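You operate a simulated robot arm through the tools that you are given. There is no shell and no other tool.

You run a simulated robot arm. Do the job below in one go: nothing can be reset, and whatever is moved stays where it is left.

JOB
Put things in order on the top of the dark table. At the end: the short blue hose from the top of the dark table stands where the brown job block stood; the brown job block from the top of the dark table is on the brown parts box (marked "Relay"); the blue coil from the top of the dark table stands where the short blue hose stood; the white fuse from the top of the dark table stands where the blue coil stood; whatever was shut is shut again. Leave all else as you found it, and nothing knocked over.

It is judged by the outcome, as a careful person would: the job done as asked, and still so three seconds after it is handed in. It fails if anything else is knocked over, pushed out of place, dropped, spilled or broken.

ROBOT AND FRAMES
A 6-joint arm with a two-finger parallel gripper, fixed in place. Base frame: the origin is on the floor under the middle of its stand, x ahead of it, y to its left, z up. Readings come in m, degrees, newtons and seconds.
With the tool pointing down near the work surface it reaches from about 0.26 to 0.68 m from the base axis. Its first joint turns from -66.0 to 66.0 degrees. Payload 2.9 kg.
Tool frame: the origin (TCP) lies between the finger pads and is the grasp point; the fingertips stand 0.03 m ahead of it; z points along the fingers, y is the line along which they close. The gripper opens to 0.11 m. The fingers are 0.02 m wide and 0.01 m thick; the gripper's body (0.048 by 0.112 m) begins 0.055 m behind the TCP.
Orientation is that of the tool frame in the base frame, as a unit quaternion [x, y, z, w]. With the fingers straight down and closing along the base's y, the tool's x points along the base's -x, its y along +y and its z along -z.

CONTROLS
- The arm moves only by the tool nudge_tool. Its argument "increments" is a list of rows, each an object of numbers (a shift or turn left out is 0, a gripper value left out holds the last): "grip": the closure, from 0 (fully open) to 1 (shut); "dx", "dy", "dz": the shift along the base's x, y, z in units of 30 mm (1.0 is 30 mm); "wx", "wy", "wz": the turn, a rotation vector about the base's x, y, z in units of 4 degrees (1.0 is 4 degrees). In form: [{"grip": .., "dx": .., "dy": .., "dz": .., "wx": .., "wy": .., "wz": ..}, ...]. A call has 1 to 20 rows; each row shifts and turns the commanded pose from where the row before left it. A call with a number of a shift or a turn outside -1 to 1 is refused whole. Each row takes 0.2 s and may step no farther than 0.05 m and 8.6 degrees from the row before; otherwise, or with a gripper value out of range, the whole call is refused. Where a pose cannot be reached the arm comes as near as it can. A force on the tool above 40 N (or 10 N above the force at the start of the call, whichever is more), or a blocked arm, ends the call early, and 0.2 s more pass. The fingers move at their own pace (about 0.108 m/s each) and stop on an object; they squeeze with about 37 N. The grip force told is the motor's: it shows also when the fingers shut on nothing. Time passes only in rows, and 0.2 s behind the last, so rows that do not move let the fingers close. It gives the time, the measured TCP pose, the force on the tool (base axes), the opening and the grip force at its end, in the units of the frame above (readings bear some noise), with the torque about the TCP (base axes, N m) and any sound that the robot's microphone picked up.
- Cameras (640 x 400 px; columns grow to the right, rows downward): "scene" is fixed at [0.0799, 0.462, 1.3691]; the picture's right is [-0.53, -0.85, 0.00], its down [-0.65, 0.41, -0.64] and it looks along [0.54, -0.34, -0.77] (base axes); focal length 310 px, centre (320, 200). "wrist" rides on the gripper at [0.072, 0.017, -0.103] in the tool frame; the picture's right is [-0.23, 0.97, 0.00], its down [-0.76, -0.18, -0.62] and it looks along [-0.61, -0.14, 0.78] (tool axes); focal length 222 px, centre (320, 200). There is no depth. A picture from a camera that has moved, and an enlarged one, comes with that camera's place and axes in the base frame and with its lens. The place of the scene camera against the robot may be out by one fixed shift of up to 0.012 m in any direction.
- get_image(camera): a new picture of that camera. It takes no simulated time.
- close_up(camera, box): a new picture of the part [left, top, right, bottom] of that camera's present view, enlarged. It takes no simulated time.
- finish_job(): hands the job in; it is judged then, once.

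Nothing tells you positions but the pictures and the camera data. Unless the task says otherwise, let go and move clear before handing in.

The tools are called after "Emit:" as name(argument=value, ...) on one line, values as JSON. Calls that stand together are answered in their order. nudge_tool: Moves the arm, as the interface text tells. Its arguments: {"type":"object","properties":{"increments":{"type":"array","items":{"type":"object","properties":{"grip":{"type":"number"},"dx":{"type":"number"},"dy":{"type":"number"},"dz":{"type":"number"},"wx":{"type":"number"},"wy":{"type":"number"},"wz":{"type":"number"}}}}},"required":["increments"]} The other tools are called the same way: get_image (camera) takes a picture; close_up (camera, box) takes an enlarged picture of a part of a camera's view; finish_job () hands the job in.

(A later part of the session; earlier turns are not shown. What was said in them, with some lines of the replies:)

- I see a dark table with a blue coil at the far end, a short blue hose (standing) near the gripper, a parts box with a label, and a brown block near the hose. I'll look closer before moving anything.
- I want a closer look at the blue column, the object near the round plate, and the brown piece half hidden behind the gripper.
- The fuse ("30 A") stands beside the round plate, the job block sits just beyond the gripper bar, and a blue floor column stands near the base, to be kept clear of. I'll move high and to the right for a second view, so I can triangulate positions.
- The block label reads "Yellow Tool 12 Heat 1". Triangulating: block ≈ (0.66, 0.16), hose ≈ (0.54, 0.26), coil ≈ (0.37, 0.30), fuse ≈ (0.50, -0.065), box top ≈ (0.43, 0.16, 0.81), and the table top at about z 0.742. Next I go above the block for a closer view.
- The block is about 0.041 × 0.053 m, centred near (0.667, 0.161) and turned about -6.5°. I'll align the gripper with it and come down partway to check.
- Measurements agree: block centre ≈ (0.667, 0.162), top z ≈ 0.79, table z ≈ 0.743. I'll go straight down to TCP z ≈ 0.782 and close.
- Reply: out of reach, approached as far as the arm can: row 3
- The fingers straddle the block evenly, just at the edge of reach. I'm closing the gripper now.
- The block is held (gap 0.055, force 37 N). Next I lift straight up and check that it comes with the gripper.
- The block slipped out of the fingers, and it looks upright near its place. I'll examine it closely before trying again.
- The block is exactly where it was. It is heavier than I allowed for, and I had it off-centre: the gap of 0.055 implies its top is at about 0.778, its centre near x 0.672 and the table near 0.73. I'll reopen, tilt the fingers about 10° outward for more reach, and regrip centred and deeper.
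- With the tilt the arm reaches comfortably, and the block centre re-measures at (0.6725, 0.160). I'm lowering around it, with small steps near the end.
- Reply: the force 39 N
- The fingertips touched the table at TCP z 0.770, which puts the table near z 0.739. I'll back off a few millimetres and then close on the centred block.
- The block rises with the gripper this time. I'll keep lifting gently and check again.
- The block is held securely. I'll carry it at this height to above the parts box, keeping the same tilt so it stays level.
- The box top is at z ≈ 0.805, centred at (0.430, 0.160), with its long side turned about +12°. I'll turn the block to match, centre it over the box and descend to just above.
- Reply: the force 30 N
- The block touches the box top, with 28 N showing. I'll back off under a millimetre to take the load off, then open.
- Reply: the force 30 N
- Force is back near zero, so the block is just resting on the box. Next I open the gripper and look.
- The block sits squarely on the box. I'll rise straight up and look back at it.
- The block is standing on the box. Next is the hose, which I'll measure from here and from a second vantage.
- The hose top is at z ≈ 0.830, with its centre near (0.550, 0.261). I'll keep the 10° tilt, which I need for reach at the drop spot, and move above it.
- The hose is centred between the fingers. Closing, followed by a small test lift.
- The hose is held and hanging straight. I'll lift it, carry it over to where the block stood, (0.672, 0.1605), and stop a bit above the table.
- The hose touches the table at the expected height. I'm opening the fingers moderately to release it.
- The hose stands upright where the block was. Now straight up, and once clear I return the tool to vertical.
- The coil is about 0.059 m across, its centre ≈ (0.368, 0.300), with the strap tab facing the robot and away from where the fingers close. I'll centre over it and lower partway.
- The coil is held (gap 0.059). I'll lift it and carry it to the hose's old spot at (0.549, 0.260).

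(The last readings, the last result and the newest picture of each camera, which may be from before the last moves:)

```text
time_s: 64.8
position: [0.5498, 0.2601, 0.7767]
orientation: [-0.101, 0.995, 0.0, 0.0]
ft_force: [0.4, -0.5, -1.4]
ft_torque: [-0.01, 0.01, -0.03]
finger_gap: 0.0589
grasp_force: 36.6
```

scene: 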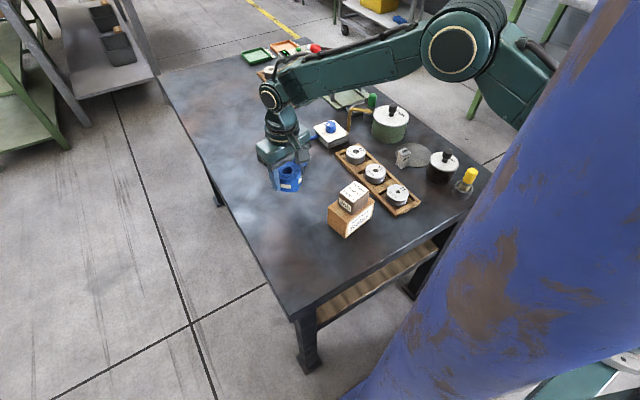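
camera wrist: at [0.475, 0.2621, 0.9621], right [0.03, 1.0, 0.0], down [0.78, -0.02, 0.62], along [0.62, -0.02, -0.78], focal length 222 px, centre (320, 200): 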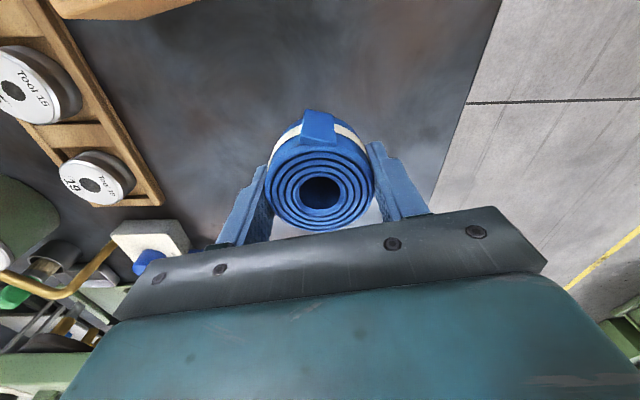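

Emit:
nudge_tool(increments=[{"grip": 1, "dz": -0.02}, {}])

```text
time_s: 65.4
position: [0.5508, 0.2589, 0.7774]
orientation: [-0.1, 0.995, 0.0, 0.0]
ft_force: [0.4, 0.5, -1.5]
ft_torque: [0.0, 0.01, 0.0]
finger_gap: 0.059
grasp_force: 37.2
```

Emit:
nudge_tool(increments=[{"grip": 1, "dz": -0.02}, {}])

```text
time_s: 66.0
position: [0.5501, 0.26, 0.7764]
orientation: [-0.102, 0.995, 0.0, 0.0]
ft_force: [-0.2, -0.3, -0.8]
ft_torque: [-0.05, -0.01, 0.0]
finger_gap: 0.0592
grasp_force: 36.8
```

Emit:
nudge_tool(increments=[{"grip": 1, "dz": -0.02}, {}])

```text
time_s: 66.6
position: [0.5506, 0.2588, 0.7761]
orientation: [-0.101, 0.995, 0.001, 0.0]
ft_force: [-1.9, 0.4, 6.5]
ft_torque: [-0.15, 0.14, -0.05]
finger_gap: 0.0592
grasp_force: 37.0
```

The coil is touching the table (about 8 N change), so I open and check.

Emit:
nudge_tool(increments=[{"grip": 0.15}, {"grip": 0.15}, {"grip": 0.15}, {"grip": 0.15}])

Emit:
get_image(camera="wrist")

Emit:
close_up(camera="scene", box=[230, 130, 350, 220])

```text
time_s: 67.6
position: [0.5508, 0.2604, 0.7749]
orientation: [-0.101, 0.995, 0.0, 0.0]
ft_force: [-1.0, -0.4, -0.1]
ft_torque: [0.04, -0.02, -0.01]
finger_gap: 0.0935
grasp_force: 0.0
```

```text
taken
camera wrist: at [0.4758, 0.2622, 0.8789], right [0.03, 1.0, 0.0], down [0.78, -0.02, 0.62], along [0.62, -0.02, -0.78], focal length 222 px, centre (320, 200)
```

wrist: 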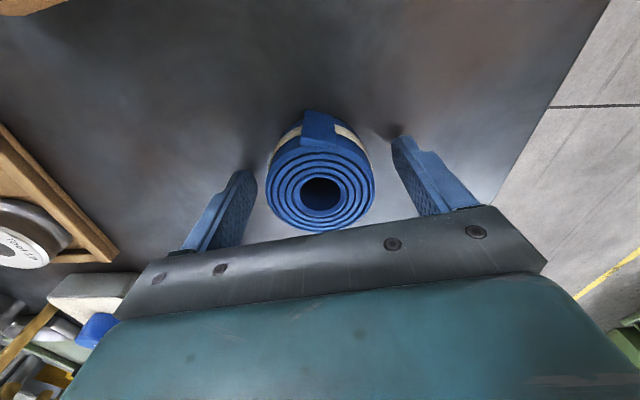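

```text
4.44 times, centred on (290, 175) of scene
camera zoom: at [0.0799, 0.462, 1.3691], right [-0.53, -0.85, 0.0], down [-0.65, 0.41, -0.64], along [0.54, -0.34, -0.77], focal length 1376 px, centre (453, 311)
```

zoom: 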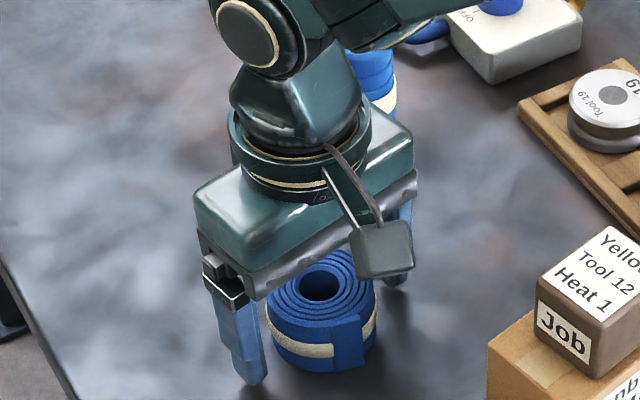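

The coil stands where the hose was. I'll rise and travel high to look at the fuse.

Emit:
nudge_tool(increments=[{"grip": 0.15, "dz": 0.2}, {"dz": 0.5}, {"dz": 0.9}, {"dz": 1}, {"dz": 1}, {"dz": 1}, {"dx": -0.2, "dy": -0.6, "dz": 0.6}, {"dx": -0.3, "dy": -1}, {"dx": -0.3, "dy": -1}, {"dx": -0.3, "dy": -1}, {"dx": -0.3, "dy": -1}, {"dx": -0.3, "dy": -1}, {"dx": -0.3, "dy": -1}, {"dx": -0.3, "dy": -1}, {"dx": -0.3, "dy": -1}, {"dx": -0.3, "dy": -1}, {"dy": -0.8}, {}, {}])

Emit:
get_image(camera="wrist")

Emit:
get_image(camera="scene")

```text
time_s: 71.6
position: [0.4637, -0.0515, 0.9297]
orientation: [-0.101, 0.995, 0.0, 0.0]
ft_force: [-0.4, 0.2, -0.6]
ft_torque: [0.01, 0.0, 0.0]
finger_gap: 0.0936
grasp_force: 0.0
```

```text
taken
camera wrist: at [0.3902, -0.0502, 1.0331], right [0.03, 1.0, 0.0], down [0.78, -0.02, 0.62], along [0.62, -0.02, -0.78], focal length 222 px, centre (320, 200)
```

wrist: 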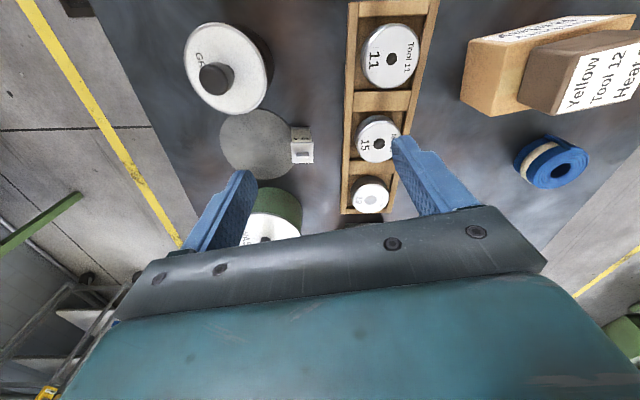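

```text
taken
```

scene: 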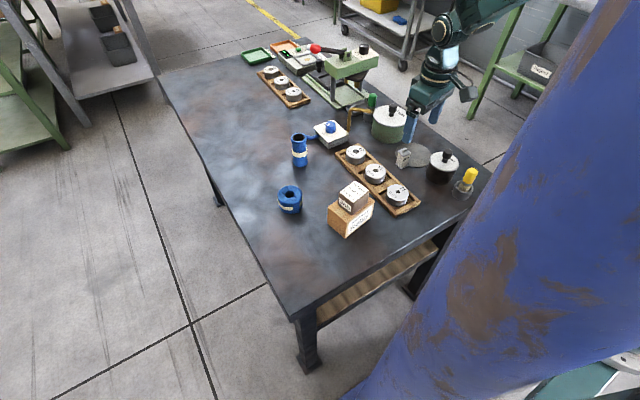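

Emit:
close_up(camera="wrist", box=[210, 80, 410, 220])

Emit:
close_up(camera="wrist", box=[270, 110, 350, 180])

Emit:
close_up(camera="scene", box=[370, 120, 450, 180])

Emit:
close_up(camera="scene", box=[260, 100, 400, 240])

```text
2.86 times, centred on (310, 150) of wrist
camera zoom: at [0.3902, -0.0502, 1.0331], right [0.03, 1.0, 0.0], down [0.78, -0.02, 0.62], along [0.62, -0.02, -0.78], focal length 635 px, centre (349, 343)
```

zoom: 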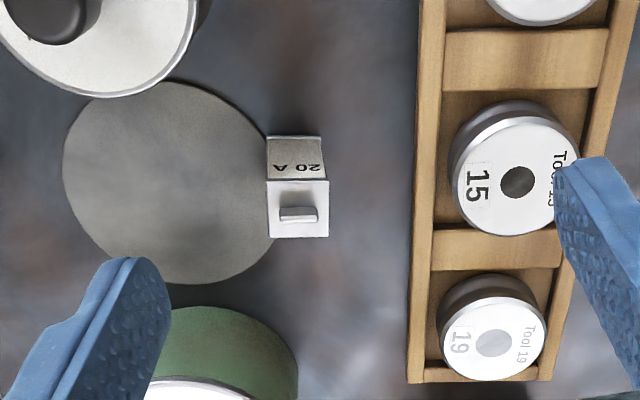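

```text
5.71 times, centred on (310, 145) of wrist
camera zoom: at [0.3902, -0.0502, 1.0331], right [0.03, 1.0, 0.0], down [0.78, -0.02, 0.62], along [0.62, -0.02, -0.78], focal length 1269 px, centre (377, 514)
```

zoom: 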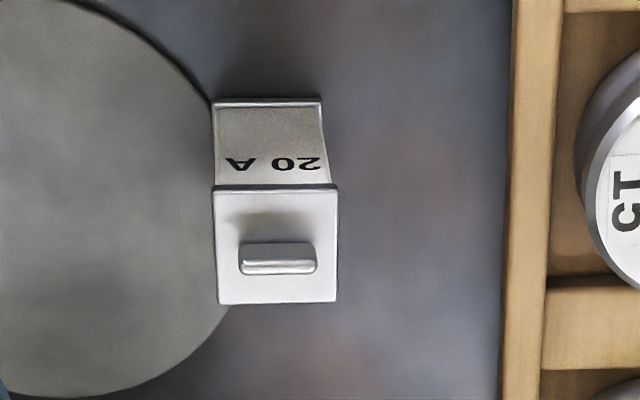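

```text
6.67 times, centred on (410, 150) of scene
camera zoom: at [0.0799, 0.462, 1.3691], right [-0.53, -0.85, 0.0], down [-0.65, 0.41, -0.64], along [0.54, -0.34, -0.77], focal length 2064 px, centre (-280, 533)
```

zoom: 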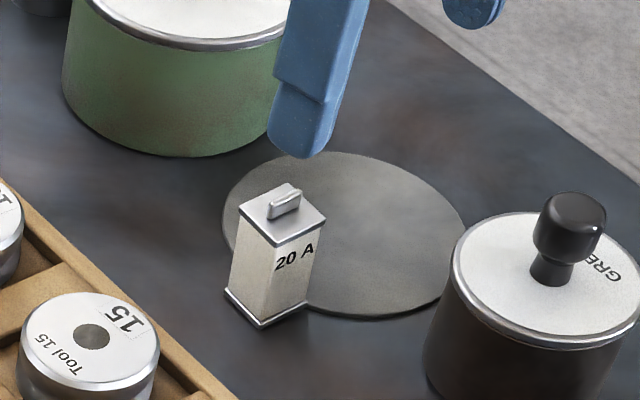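

```text
2.86 times, centred on (330, 170) of scene
camera zoom: at [0.0799, 0.462, 1.3691], right [-0.53, -0.85, 0.0], down [-0.65, 0.41, -0.64], along [0.54, -0.34, -0.77], focal length 884 px, centre (291, 286)
```

zoom: 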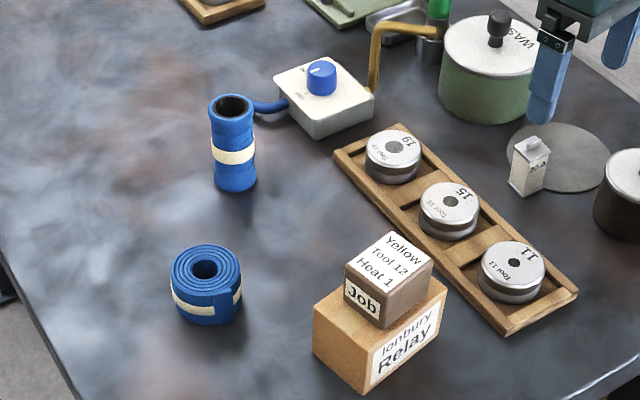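

The fuse ("20 A", about 25 × 26 × 53 mm) is near (0.511, -0.076), with its base edge on a thin round plate so it leans slightly, and the tool tray is about 45 mm away. I'll align the gripper to it, narrow the opening to about 60 mm to clear the tray, and come lower.

Emit:
nudge_tool(increments=[{"grip": 0.45, "dx": 0.4, "dy": -0.2, "wz": -0.825}, {"dx": 0.4, "dy": -0.2, "wz": -0.825}, {"dx": 0.4, "dy": -0.2, "wz": -0.825}, {"dx": 0.363, "dy": -0.2, "wz": -0.825}, {"dz": -0.6}, {"dz": -0.7}, {"dz": -0.6}, {}, {}])

Emit:
get_image(camera="wrist")

Emit:
close_up(camera="wrist", box=[240, 60, 400, 180])

Emit:
get_image(camera="scene")

```text
time_s: 73.6
position: [0.5115, -0.0744, 0.8733]
orientation: [0.014, 1.0, 0.001, 0.0]
ft_force: [-0.7, -0.3, 0.3]
ft_torque: [0.0, 0.0, -0.05]
finger_gap: 0.0606
grasp_force: 0.0
```

```text
taken
camera wrist: at [0.4397, -0.0557, 0.9771], right [0.25, 0.97, 0.0], down [0.76, -0.2, 0.62], along [0.6, -0.16, -0.78], focal length 222 px, centre (320, 200)
```

wrist: 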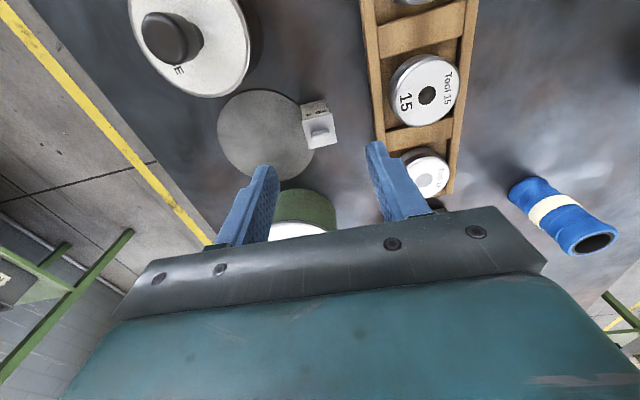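

```text
3.33 times, centred on (320, 120) of wrist
camera zoom: at [0.4397, -0.0557, 0.9771], right [0.25, 0.97, 0.0], down [0.76, -0.2, 0.62], along [0.6, -0.16, -0.78], focal length 740 px, centre (320, 467)
```

zoom: 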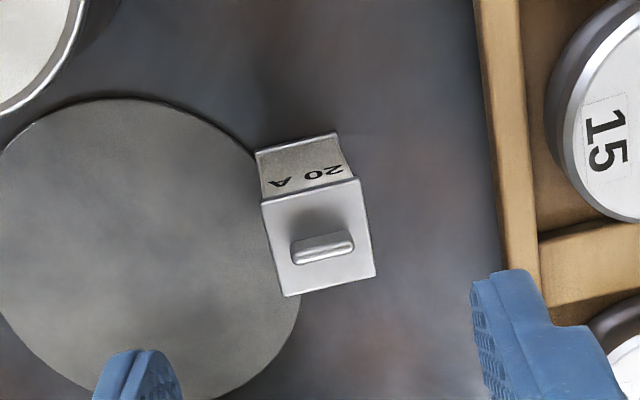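

```text
taken
```

scene: 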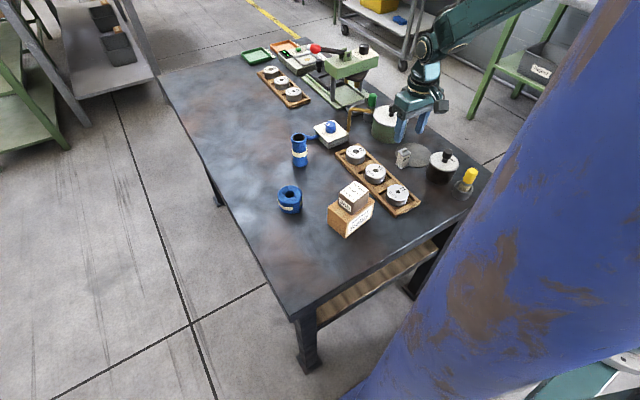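

Emit:
nudge_tool(increments=[{"grip": 0.45, "dy": -0.05, "dz": -0.6}, {"dz": -0.7}, {"dz": -0.6}, {"dz": -0.4}, {}, {}])

Emit:
get_image(camera="wrist")

Emit:
close_up(camera="scene", box=[350, 90, 470, 190])

```text
time_s: 75.0
position: [0.5107, -0.0783, 0.8042]
orientation: [0.014, 1.0, 0.0, 0.0]
ft_force: [-1.0, -0.7, -0.4]
ft_torque: [-0.01, -0.03, 0.0]
finger_gap: 0.0606
grasp_force: 0.1
```

```text
taken
camera wrist: at [0.4385, -0.0578, 0.9081], right [0.25, 0.97, 0.0], down [0.76, -0.2, 0.62], along [0.6, -0.16, -0.78], focal length 222 px, centre (320, 200)
```

wrist: 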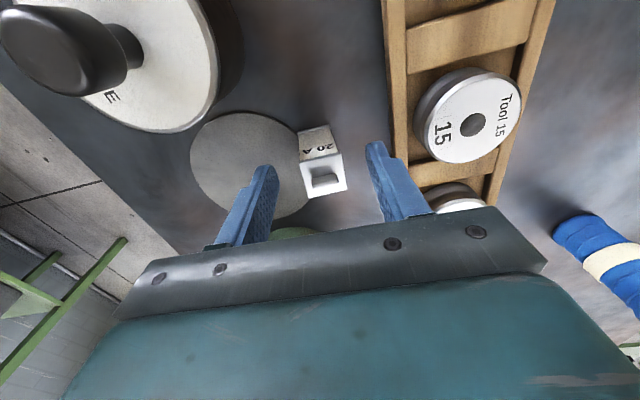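

```text
4.00 times, centred on (410, 140) of scene
camera zoom: at [0.0799, 0.462, 1.3691], right [-0.53, -0.85, 0.0], down [-0.65, 0.41, -0.64], along [0.54, -0.34, -0.77], focal length 1238 px, centre (-40, 440)
```

zoom: 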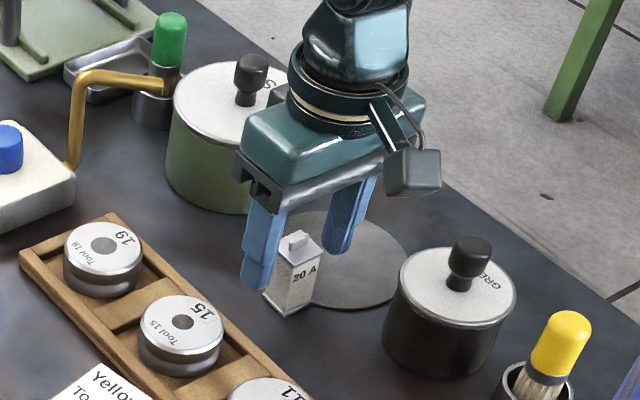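

Emit:
nudge_tool(increments=[{"grip": 0.45, "dz": -0.35}, {"dz": -0.3}, {"dz": -0.2}, {}])

Emit:
close_up(camera="wrist", box=[200, 80, 440, 230])

Emit:
close_up(camera="scene", box=[370, 110, 450, 180])

```text
time_s: 76.0
position: [0.511, -0.0777, 0.7793]
orientation: [0.013, 1.0, 0.001, 0.001]
ft_force: [0.0, -0.2, -0.3]
ft_torque: [0.01, 0.01, -0.04]
finger_gap: 0.0603
grasp_force: 0.0
```

```text
2.67 times, centred on (320, 155) of wrist
camera zoom: at [0.4393, -0.0582, 0.8826], right [0.25, 0.97, 0.0], down [0.76, -0.2, 0.62], along [0.6, -0.16, -0.78], focal length 592 px, centre (320, 320)
```

zoom: 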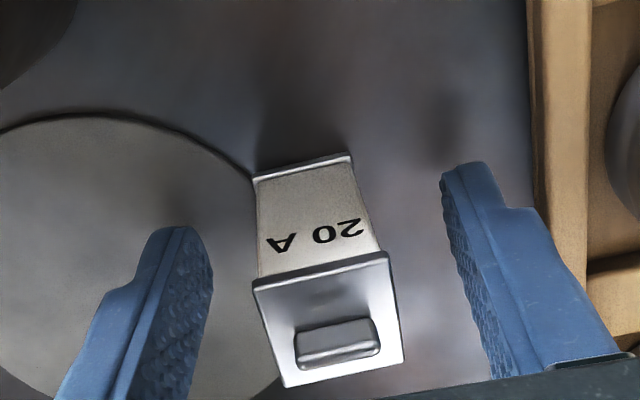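

```text
5.71 times, centred on (410, 145) of scene
camera zoom: at [0.0799, 0.462, 1.3691], right [-0.53, -0.85, 0.0], down [-0.65, 0.41, -0.64], along [0.54, -0.34, -0.77], focal length 1769 px, centre (-194, 514)
```

zoom: 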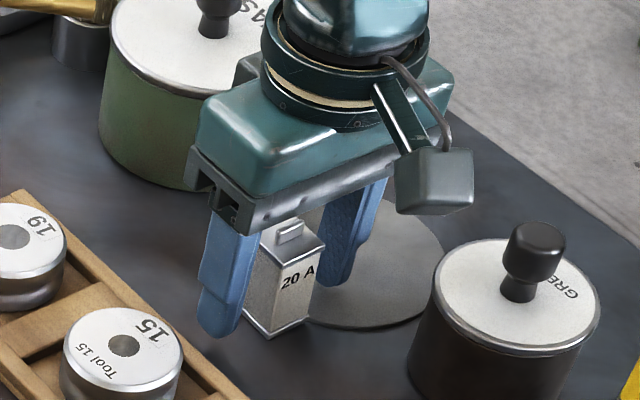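

The fuse is between the fingers, clear of the tray and plate. Closing and making a small test lift.

Emit:
nudge_tool(increments=[{"grip": 1}, {"grip": 1}, {"grip": 1}, {"grip": 1}, {"grip": 1}])

Emit:
close_up(camera="wrist", box=[200, 80, 440, 230])

Emit:
close_up(camera="scene", box=[370, 110, 450, 180])

```text
time_s: 77.2
position: [0.5108, -0.077, 0.7794]
orientation: [0.014, 1.0, 0.0, 0.0]
ft_force: [1.0, 0.3, 1.0]
ft_torque: [-0.02, 0.0, 0.03]
finger_gap: 0.0251
grasp_force: 37.1
```

```text
2.67 times, centred on (320, 155) of wrist
camera zoom: at [0.4392, -0.0582, 0.8827], right [0.25, 0.97, 0.0], down [0.76, -0.2, 0.62], along [0.6, -0.16, -0.78], focal length 592 px, centre (320, 320)
```

zoom: 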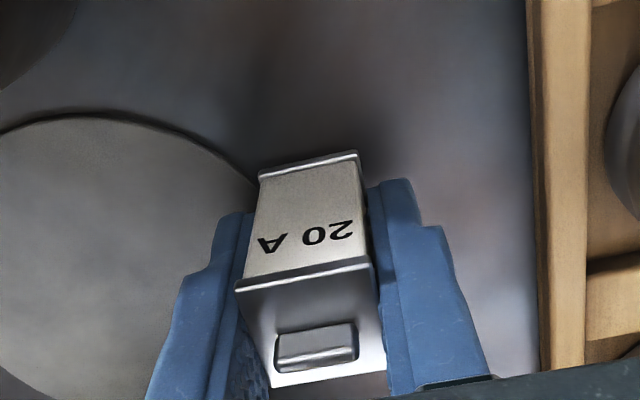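

```text
5.71 times, centred on (410, 145) of scene
camera zoom: at [0.0799, 0.462, 1.3691], right [-0.53, -0.85, 0.0], down [-0.65, 0.41, -0.64], along [0.54, -0.34, -0.77], focal length 1769 px, centre (-194, 514)
```

zoom: 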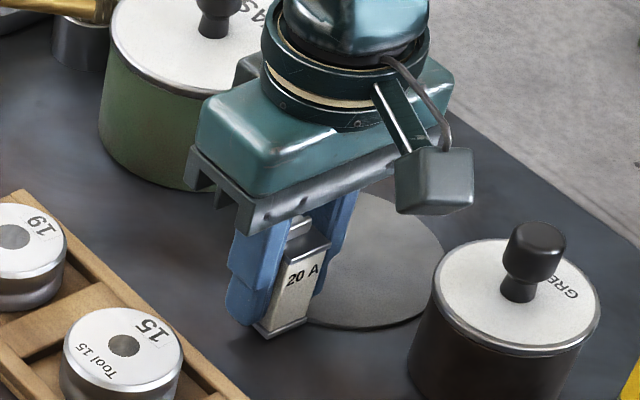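

The fuse is now held upright (gap 0.025). I'll lift it slowly and then rise high enough to pass over the block on the box.

Emit:
nudge_tool(increments=[{"grip": 1, "dz": 0.05}, {"dz": 0.1}, {"dz": 0.15}, {"dz": 0.2}, {}])

Emit:
close_up(camera="wrist", box=[200, 80, 440, 230])

Emit:
close_up(camera="scene", box=[370, 110, 450, 180])

```text
time_s: 78.4
position: [0.5108, -0.0786, 0.7954]
orientation: [0.014, 1.0, 0.0, 0.0]
ft_force: [-0.5, 0.3, -1.8]
ft_torque: [-0.02, -0.01, 0.02]
finger_gap: 0.025
grasp_force: 36.8
```

```text
2.67 times, centred on (320, 155) of wrist
camera zoom: at [0.4383, -0.0586, 0.8978], right [0.25, 0.97, 0.0], down [0.76, -0.2, 0.62], along [0.6, -0.16, -0.78], focal length 592 px, centre (320, 320)
```

zoom: 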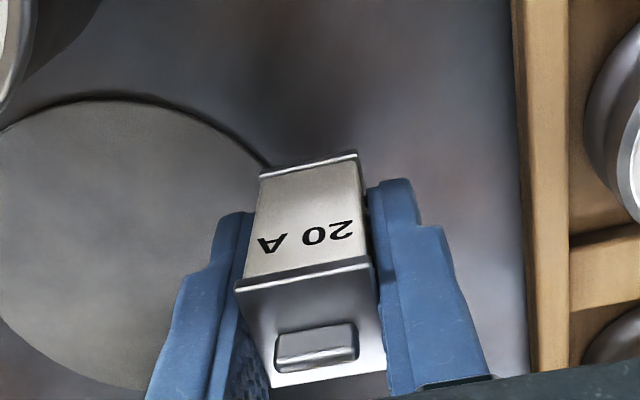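

```text
5.71 times, centred on (410, 145) of scene
camera zoom: at [0.0799, 0.462, 1.3691], right [-0.53, -0.85, 0.0], down [-0.65, 0.41, -0.64], along [0.54, -0.34, -0.77], focal length 1769 px, centre (-194, 514)
```

zoom: 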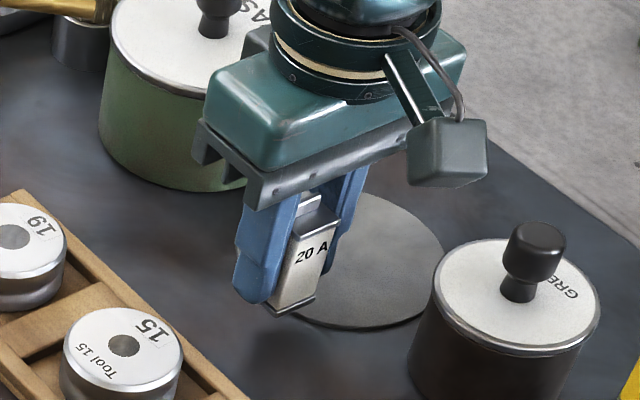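

Emit:
nudge_tool(increments=[{"grip": 1, "dz": 0.3}, {"dz": 0.7}, {"dz": 1}, {"dz": 1}, {"dz": 1}, {"dz": 0.7}, {"dz": 0.3}, {}])

Emit:
nudge_tool(increments=[{"grip": 1, "dx": -0.15, "dy": 0.4}, {"dx": -0.35, "dy": 0.95}, {"dx": -0.35, "dy": 0.95}, {"dx": -0.35, "dy": 0.95}, {"dx": -0.35, "dy": 0.95}, {"dx": -0.35, "dy": 0.95}, {"dx": -0.35, "dy": 0.95}, {"dx": -0.35, "dy": 0.95}, {"dx": -0.35, "dy": 0.95}, {"dx": -0.35, "dy": 0.95}, {"dx": -0.35, "dy": 0.95}, {"dx": -0.35, "dy": 0.95}, {"dx": -0.35, "dy": 0.95}, {"dx": -0.28, "dy": 0.57}, {"dy": 0.25}, {}, {}])

Emit:
get_image(camera="wrist")

Emit:
get_image(camera="scene")

```text
time_s: 80.2
position: [0.5104, -0.0794, 0.9445]
orientation: [0.014, 1.0, 0.0, -0.001]
ft_force: [0.1, 0.5, -1.6]
ft_torque: [-0.01, 0.01, -0.02]
finger_gap: 0.0247
grasp_force: 37.3
```

```text
time_s: 83.8
position: [0.3711, 0.3017, 0.9442]
orientation: [0.014, 1.0, 0.001, 0.0]
ft_force: [-0.4, -0.1, -1.0]
ft_torque: [0.02, 0.03, 0.03]
finger_gap: 0.0253
grasp_force: 36.5
```

```text
taken
camera wrist: at [0.299, 0.32, 1.0484], right [0.25, 0.97, 0.0], down [0.76, -0.2, 0.62], along [0.6, -0.16, -0.78], focal length 222 px, centre (320, 200)
```

wrist: 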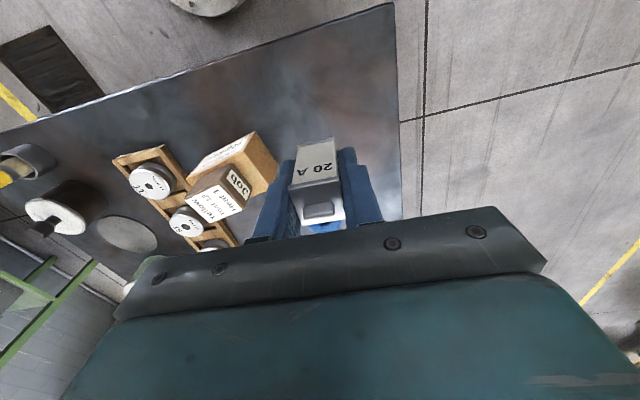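

```text
taken
```

scene: 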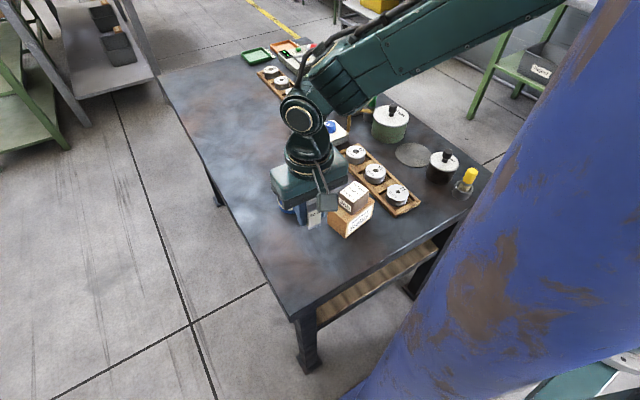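

The fuse is over the coil's old spot and the round plate hasn't moved. Lowering now.

Emit:
nudge_tool(increments=[{"grip": 1, "dz": -0.5}, {"dz": -0.8}, {"dz": -0.9}, {"dz": -0.9}, {"dz": -0.8}, {"dz": -0.6}, {"dz": -0.4}, {"dz": -0.25}, {}, {}])

Emit:
get_image(camera="wrist")

Emit:
close_up(camera="scene", box=[250, 190, 390, 300])

```text
time_s: 86.0
position: [0.3724, 0.3012, 0.7891]
orientation: [0.014, 1.0, 0.0, 0.001]
ft_force: [-1.0, -0.1, -1.9]
ft_torque: [0.0, -0.02, 0.0]
finger_gap: 0.0248
grasp_force: 36.9
```

```text
taken
camera wrist: at [0.3, 0.3211, 0.8923], right [0.25, 0.97, 0.0], down [0.76, -0.2, 0.62], along [0.6, -0.16, -0.78], focal length 222 px, centre (320, 200)
```

wrist: 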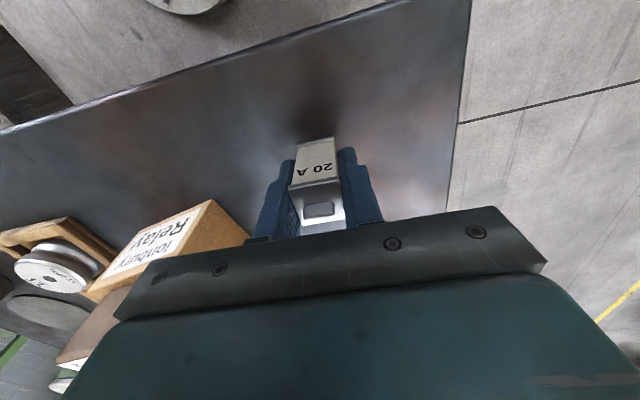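

```text
3.64 times, centred on (320, 245) of scene
camera zoom: at [0.0799, 0.462, 1.3691], right [-0.53, -0.85, 0.0], down [-0.65, 0.41, -0.64], along [0.54, -0.34, -0.77], focal length 1126 px, centre (320, 36)
```

zoom: 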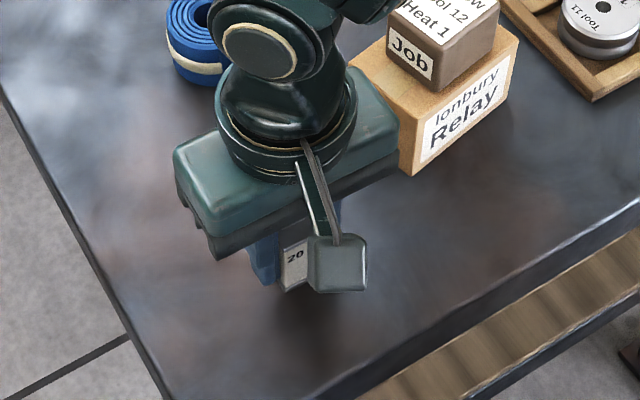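

Emit:
nudge_tool(increments=[{"grip": 1, "dz": -0.1}, {"dz": -0.1}, {"dz": -0.07}, {}])

Emit:
nudge_tool(increments=[{"grip": 1, "dz": -0.04}, {}])

Emit:
nudge_tool(increments=[{"grip": 1, "dz": -0.03}, {}])

```text
time_s: 87.0
position: [0.3709, 0.2998, 0.7825]
orientation: [0.015, 1.0, 0.0, 0.0]
ft_force: [0.4, 0.7, 0.0]
ft_torque: [0.02, 0.0, 0.03]
finger_gap: 0.0249
grasp_force: 37.0
```

```text
time_s: 87.6
position: [0.3714, 0.3002, 0.7801]
orientation: [0.014, 1.0, 0.0, -0.001]
ft_force: [0.8, 0.4, -0.5]
ft_torque: [0.02, 0.0, -0.01]
finger_gap: 0.0251
grasp_force: 37.2
```

```text
time_s: 88.2
position: [0.3704, 0.3019, 0.7794]
orientation: [0.014, 1.0, 0.0, 0.0]
ft_force: [-0.4, -0.6, -0.3]
ft_torque: [-0.02, 0.01, -0.02]
finger_gap: 0.025
grasp_force: 37.0
```

Emit:
nudge_tool(increments=[{"grip": 1, "dz": -0.03}, {}])

Emit:
nudge_tool(increments=[{"grip": 1, "dz": -0.02}, {}])

Emit:
close_up(camera="scene", box=[290, 230, 350, 290])

```text
time_s: 88.8
position: [0.3701, 0.3016, 0.7778]
orientation: [0.013, 1.0, 0.0, 0.0]
ft_force: [-1.5, 0.7, 0.0]
ft_torque: [-0.02, -0.02, 0.0]
finger_gap: 0.025
grasp_force: 37.0
```

```text
time_s: 89.4
position: [0.3712, 0.3017, 0.7781]
orientation: [0.014, 1.0, 0.0, 0.0]
ft_force: [0.1, -0.4, -0.6]
ft_torque: [0.01, -0.01, -0.02]
finger_gap: 0.0251
grasp_force: 37.4
```

```text
6.67 times, centred on (320, 260) of scene
camera zoom: at [0.0799, 0.462, 1.3691], right [-0.53, -0.85, 0.0], down [-0.65, 0.41, -0.64], along [0.54, -0.34, -0.77], focal length 2064 px, centre (320, -200)
```

zoom: 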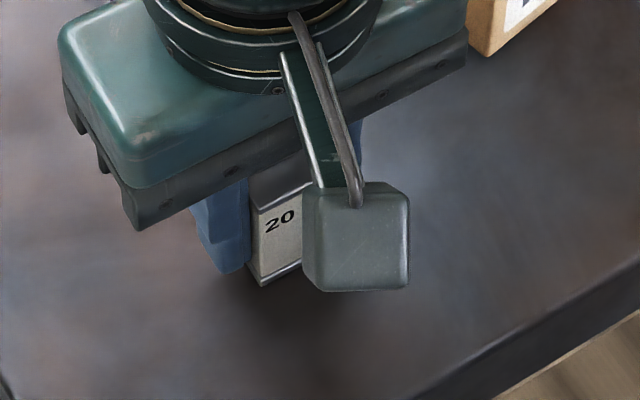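

Emit:
nudge_tool(increments=[{"grip": 1, "dz": -0.02}, {}])

Emit:
nudge_tool(increments=[{"grip": 1, "dz": -0.02}, {}])

```text
time_s: 90.0
position: [0.371, 0.3007, 0.7776]
orientation: [0.013, 1.0, 0.0, -0.001]
ft_force: [0.1, 0.1, -0.3]
ft_torque: [-0.03, -0.01, 0.03]
finger_gap: 0.0248
grasp_force: 36.8
```

```text
time_s: 90.6
position: [0.3714, 0.3008, 0.7762]
orientation: [0.014, 1.0, 0.001, 0.0]
ft_force: [0.4, 0.6, -0.3]
ft_torque: [-0.03, 0.01, 0.01]
finger_gap: 0.0249
grasp_force: 37.0
```

Emit:
nudge_tool(increments=[{"grip": 1, "dz": -0.02}, {}])

Emit:
nudge_tool(increments=[{"grip": 1, "dz": -0.02}, {}])

```text
time_s: 91.2
position: [0.3701, 0.3014, 0.7769]
orientation: [0.014, 1.0, 0.001, 0.0]
ft_force: [-2.4, -2.9, 11.0]
ft_torque: [-0.13, 0.23, 0.01]
finger_gap: 0.0248
grasp_force: 36.4
```

```text
time_s: 91.8
position: [0.3715, 0.2996, 0.7768]
orientation: [0.013, 1.0, 0.001, 0.0]
ft_force: [-3.8, -3.7, 17.3]
ft_torque: [-0.14, 0.44, 0.06]
finger_gap: 0.0249
grasp_force: 37.0
```

The fuse is on the table. I'll ease off most of the load before releasing.

Emit:
nudge_tool(increments=[{"grip": 1, "dz": 0.025}, {}])

```text
time_s: 92.4
position: [0.3711, 0.2992, 0.7769]
orientation: [0.014, 1.0, 0.0, 0.0]
ft_force: [0.6, -0.7, 1.5]
ft_torque: [-0.03, 0.02, 0.03]
finger_gap: 0.0249
grasp_force: 37.1
```

Emit:
nudge_tool(increments=[{"grip": 0.9}, {"grip": 0.7}, {"grip": 0.45}, {"grip": 0.45}, {}])

Emit:
get_image(camera="wrist")

Emit:
close_up(camera="scene", box=[270, 210, 370, 300])

```text
time_s: 93.6
position: [0.3713, 0.3002, 0.7772]
orientation: [0.014, 1.0, 0.0, 0.001]
ft_force: [0.9, -0.3, -0.9]
ft_torque: [-0.01, 0.02, 0.01]
finger_gap: 0.0604
grasp_force: 0.1
```

```text
taken
camera wrist: at [0.2992, 0.3204, 0.8809], right [0.25, 0.97, 0.0], down [0.76, -0.2, 0.62], along [0.6, -0.16, -0.78], focal length 222 px, centre (320, 200)
```

wrist: 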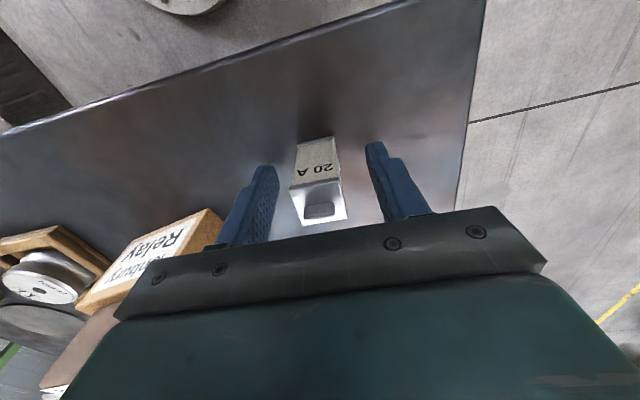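

```text
4.44 times, centred on (320, 255) of scene
camera zoom: at [0.0799, 0.462, 1.3691], right [-0.53, -0.85, 0.0], down [-0.65, 0.41, -0.64], along [0.54, -0.34, -0.77], focal length 1376 px, centre (320, -44)
```

zoom: 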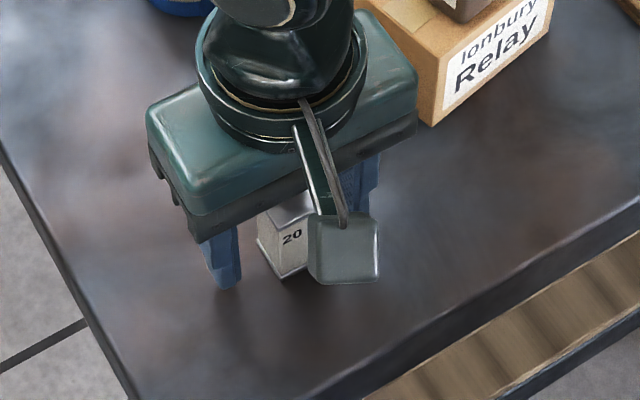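

The fuse stands free. I'll raise the gripper straight up, well clear, and review the whole table.

Emit:
nudge_tool(increments=[{"grip": 0.45, "dz": 0.15}, {"dz": 0.3}, {"dz": 0.6}, {"dz": 0.9}, {"dz": 1}, {"dz": 1}, {"dz": 1}, {"dz": 1}, {"dz": 1}, {}, {}])

Emit:
get_image(camera="wrist")

Emit:
get_image(camera="scene")

```text
time_s: 96.0
position: [0.3701, 0.3015, 0.9841]
orientation: [0.014, 1.0, 0.0, 0.0]
ft_force: [0.2, -0.4, 0.0]
ft_torque: [-0.01, -0.03, -0.01]
finger_gap: 0.0604
grasp_force: 0.0
```

```text
taken
camera wrist: at [0.2983, 0.3201, 1.0886], right [0.25, 0.97, 0.0], down [0.76, -0.2, 0.62], along [0.6, -0.16, -0.78], focal length 222 px, centre (320, 200)
```

wrist: 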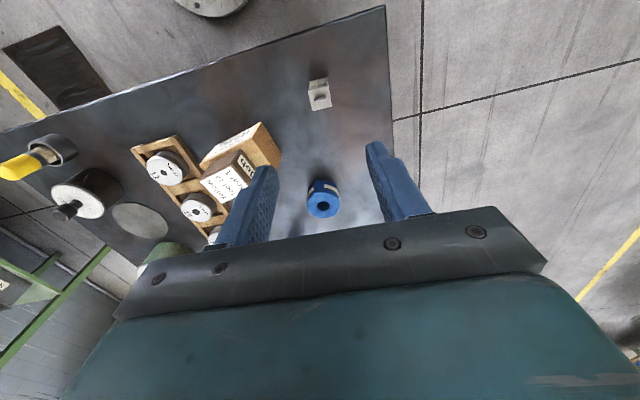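

```text
taken
```

scene: 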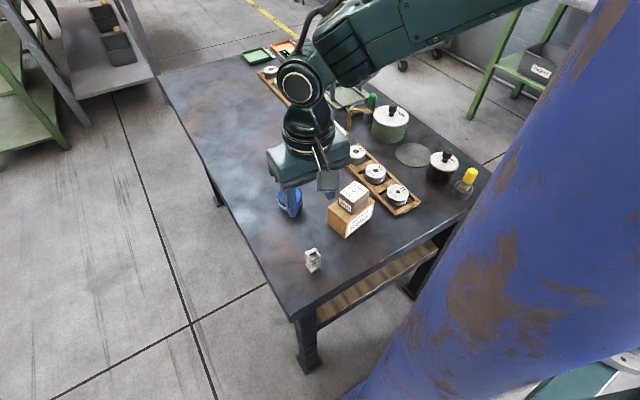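

Emit:
nudge_tool(increments=[{"grip": 0, "dx": 0.2, "dy": -0.8, "dz": 0.6}, {"dx": 0.3, "dy": -1, "dz": 0.6}, {"dx": 0.3, "dy": -1, "dz": 0.5}, {"dx": 0.3, "dy": -1, "dz": 0.4}, {"dx": 0.3, "dy": -1}, {"dx": 0.3, "dy": -1}, {"dx": 0.3, "dy": -1}, {"dx": 0.2, "dy": -1}, {"dy": -0.8}, {}, {}])

Emit:
get_image(camera="scene")

Emit:
get_image(camera="wrist")

Emit:
close_up(camera="scene", box=[260, 110, 420, 290])

Emit:
close_up(camera="scene", box=[330, 90, 490, 220])

```text
time_s: 98.4
position: [0.4391, 0.0414, 1.0481]
orientation: [0.014, 1.0, -0.001, 0.0]
ft_force: [-0.1, 0.3, 1.0]
ft_torque: [0.03, 0.02, -0.02]
finger_gap: 0.11
grasp_force: 0.0
```

```text
taken
```

scene: 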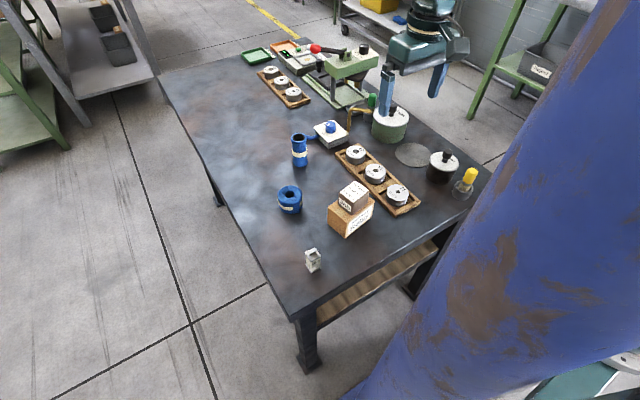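

```text
taken
camera wrist: at [0.3668, 0.0608, 1.1518], right [0.25, 0.97, 0.0], down [0.76, -0.2, 0.62], along [0.6, -0.16, -0.78], focal length 222 px, centre (320, 200)
```

wrist: 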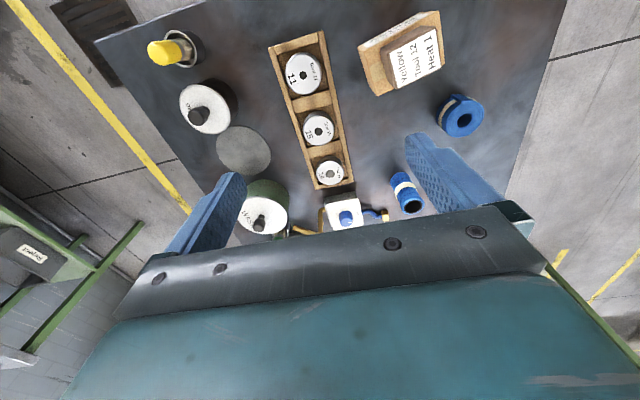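

```text
2.22 times, centred on (340, 200) of scene
camera zoom: at [0.0799, 0.462, 1.3691], right [-0.53, -0.85, 0.0], down [-0.65, 0.41, -0.64], along [0.54, -0.34, -0.77], focal length 688 px, centre (276, 200)
```

zoom: 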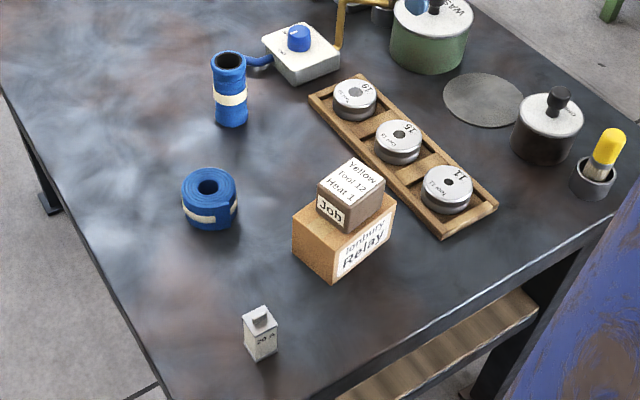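

```text
3.08 times, centred on (410, 155) of scene
camera zoom: at [0.0799, 0.462, 1.3691], right [-0.53, -0.85, 0.0], down [-0.65, 0.41, -0.64], along [0.54, -0.34, -0.77], focal length 952 px, centre (43, 338)
```

zoom: 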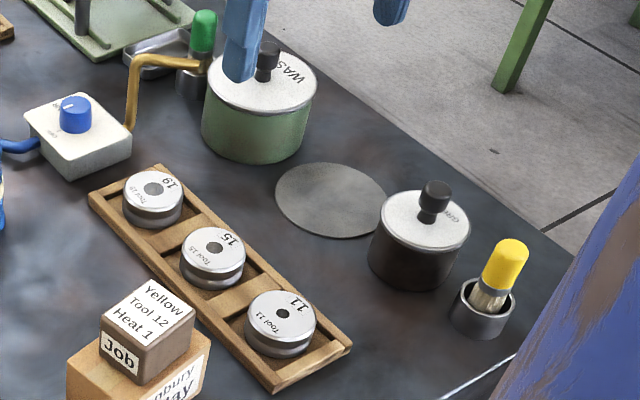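

Everything is in place: the block on the "Relay" box, the hose where the block was, the coil where the hose was, and the fuse where the coil was. All are upright, nothing else has moved, and the arm is open and clear, so I'm handing in.

Emit:
finish_job()

```text
The job is handed in.
```

The job is done and handed in, and the last pictures show everything upright:

- **Brown job block:** it sits on top of the brown parts box marked "Relay", turned to line up with the box.
- **Short blue hose:** it stands where the job block stood.
- **Blue coil:** it stands where the hose stood.
- **White fuse:** it stands where the coil stood. It had been leaning slightly on the edge of the thin round plate; it now stands straight.

The job block slipped out of the fingers on my first lift, but it didn't move from its spot and the second grip held. While lining up that second grip, the fingertips also pressed on the table once, briefly, at about 30 N.

Nothing had to be opened, so nothing needed shutting again. In the last pictures the other things on the table are where they were at the start, and the arm is open and clear.
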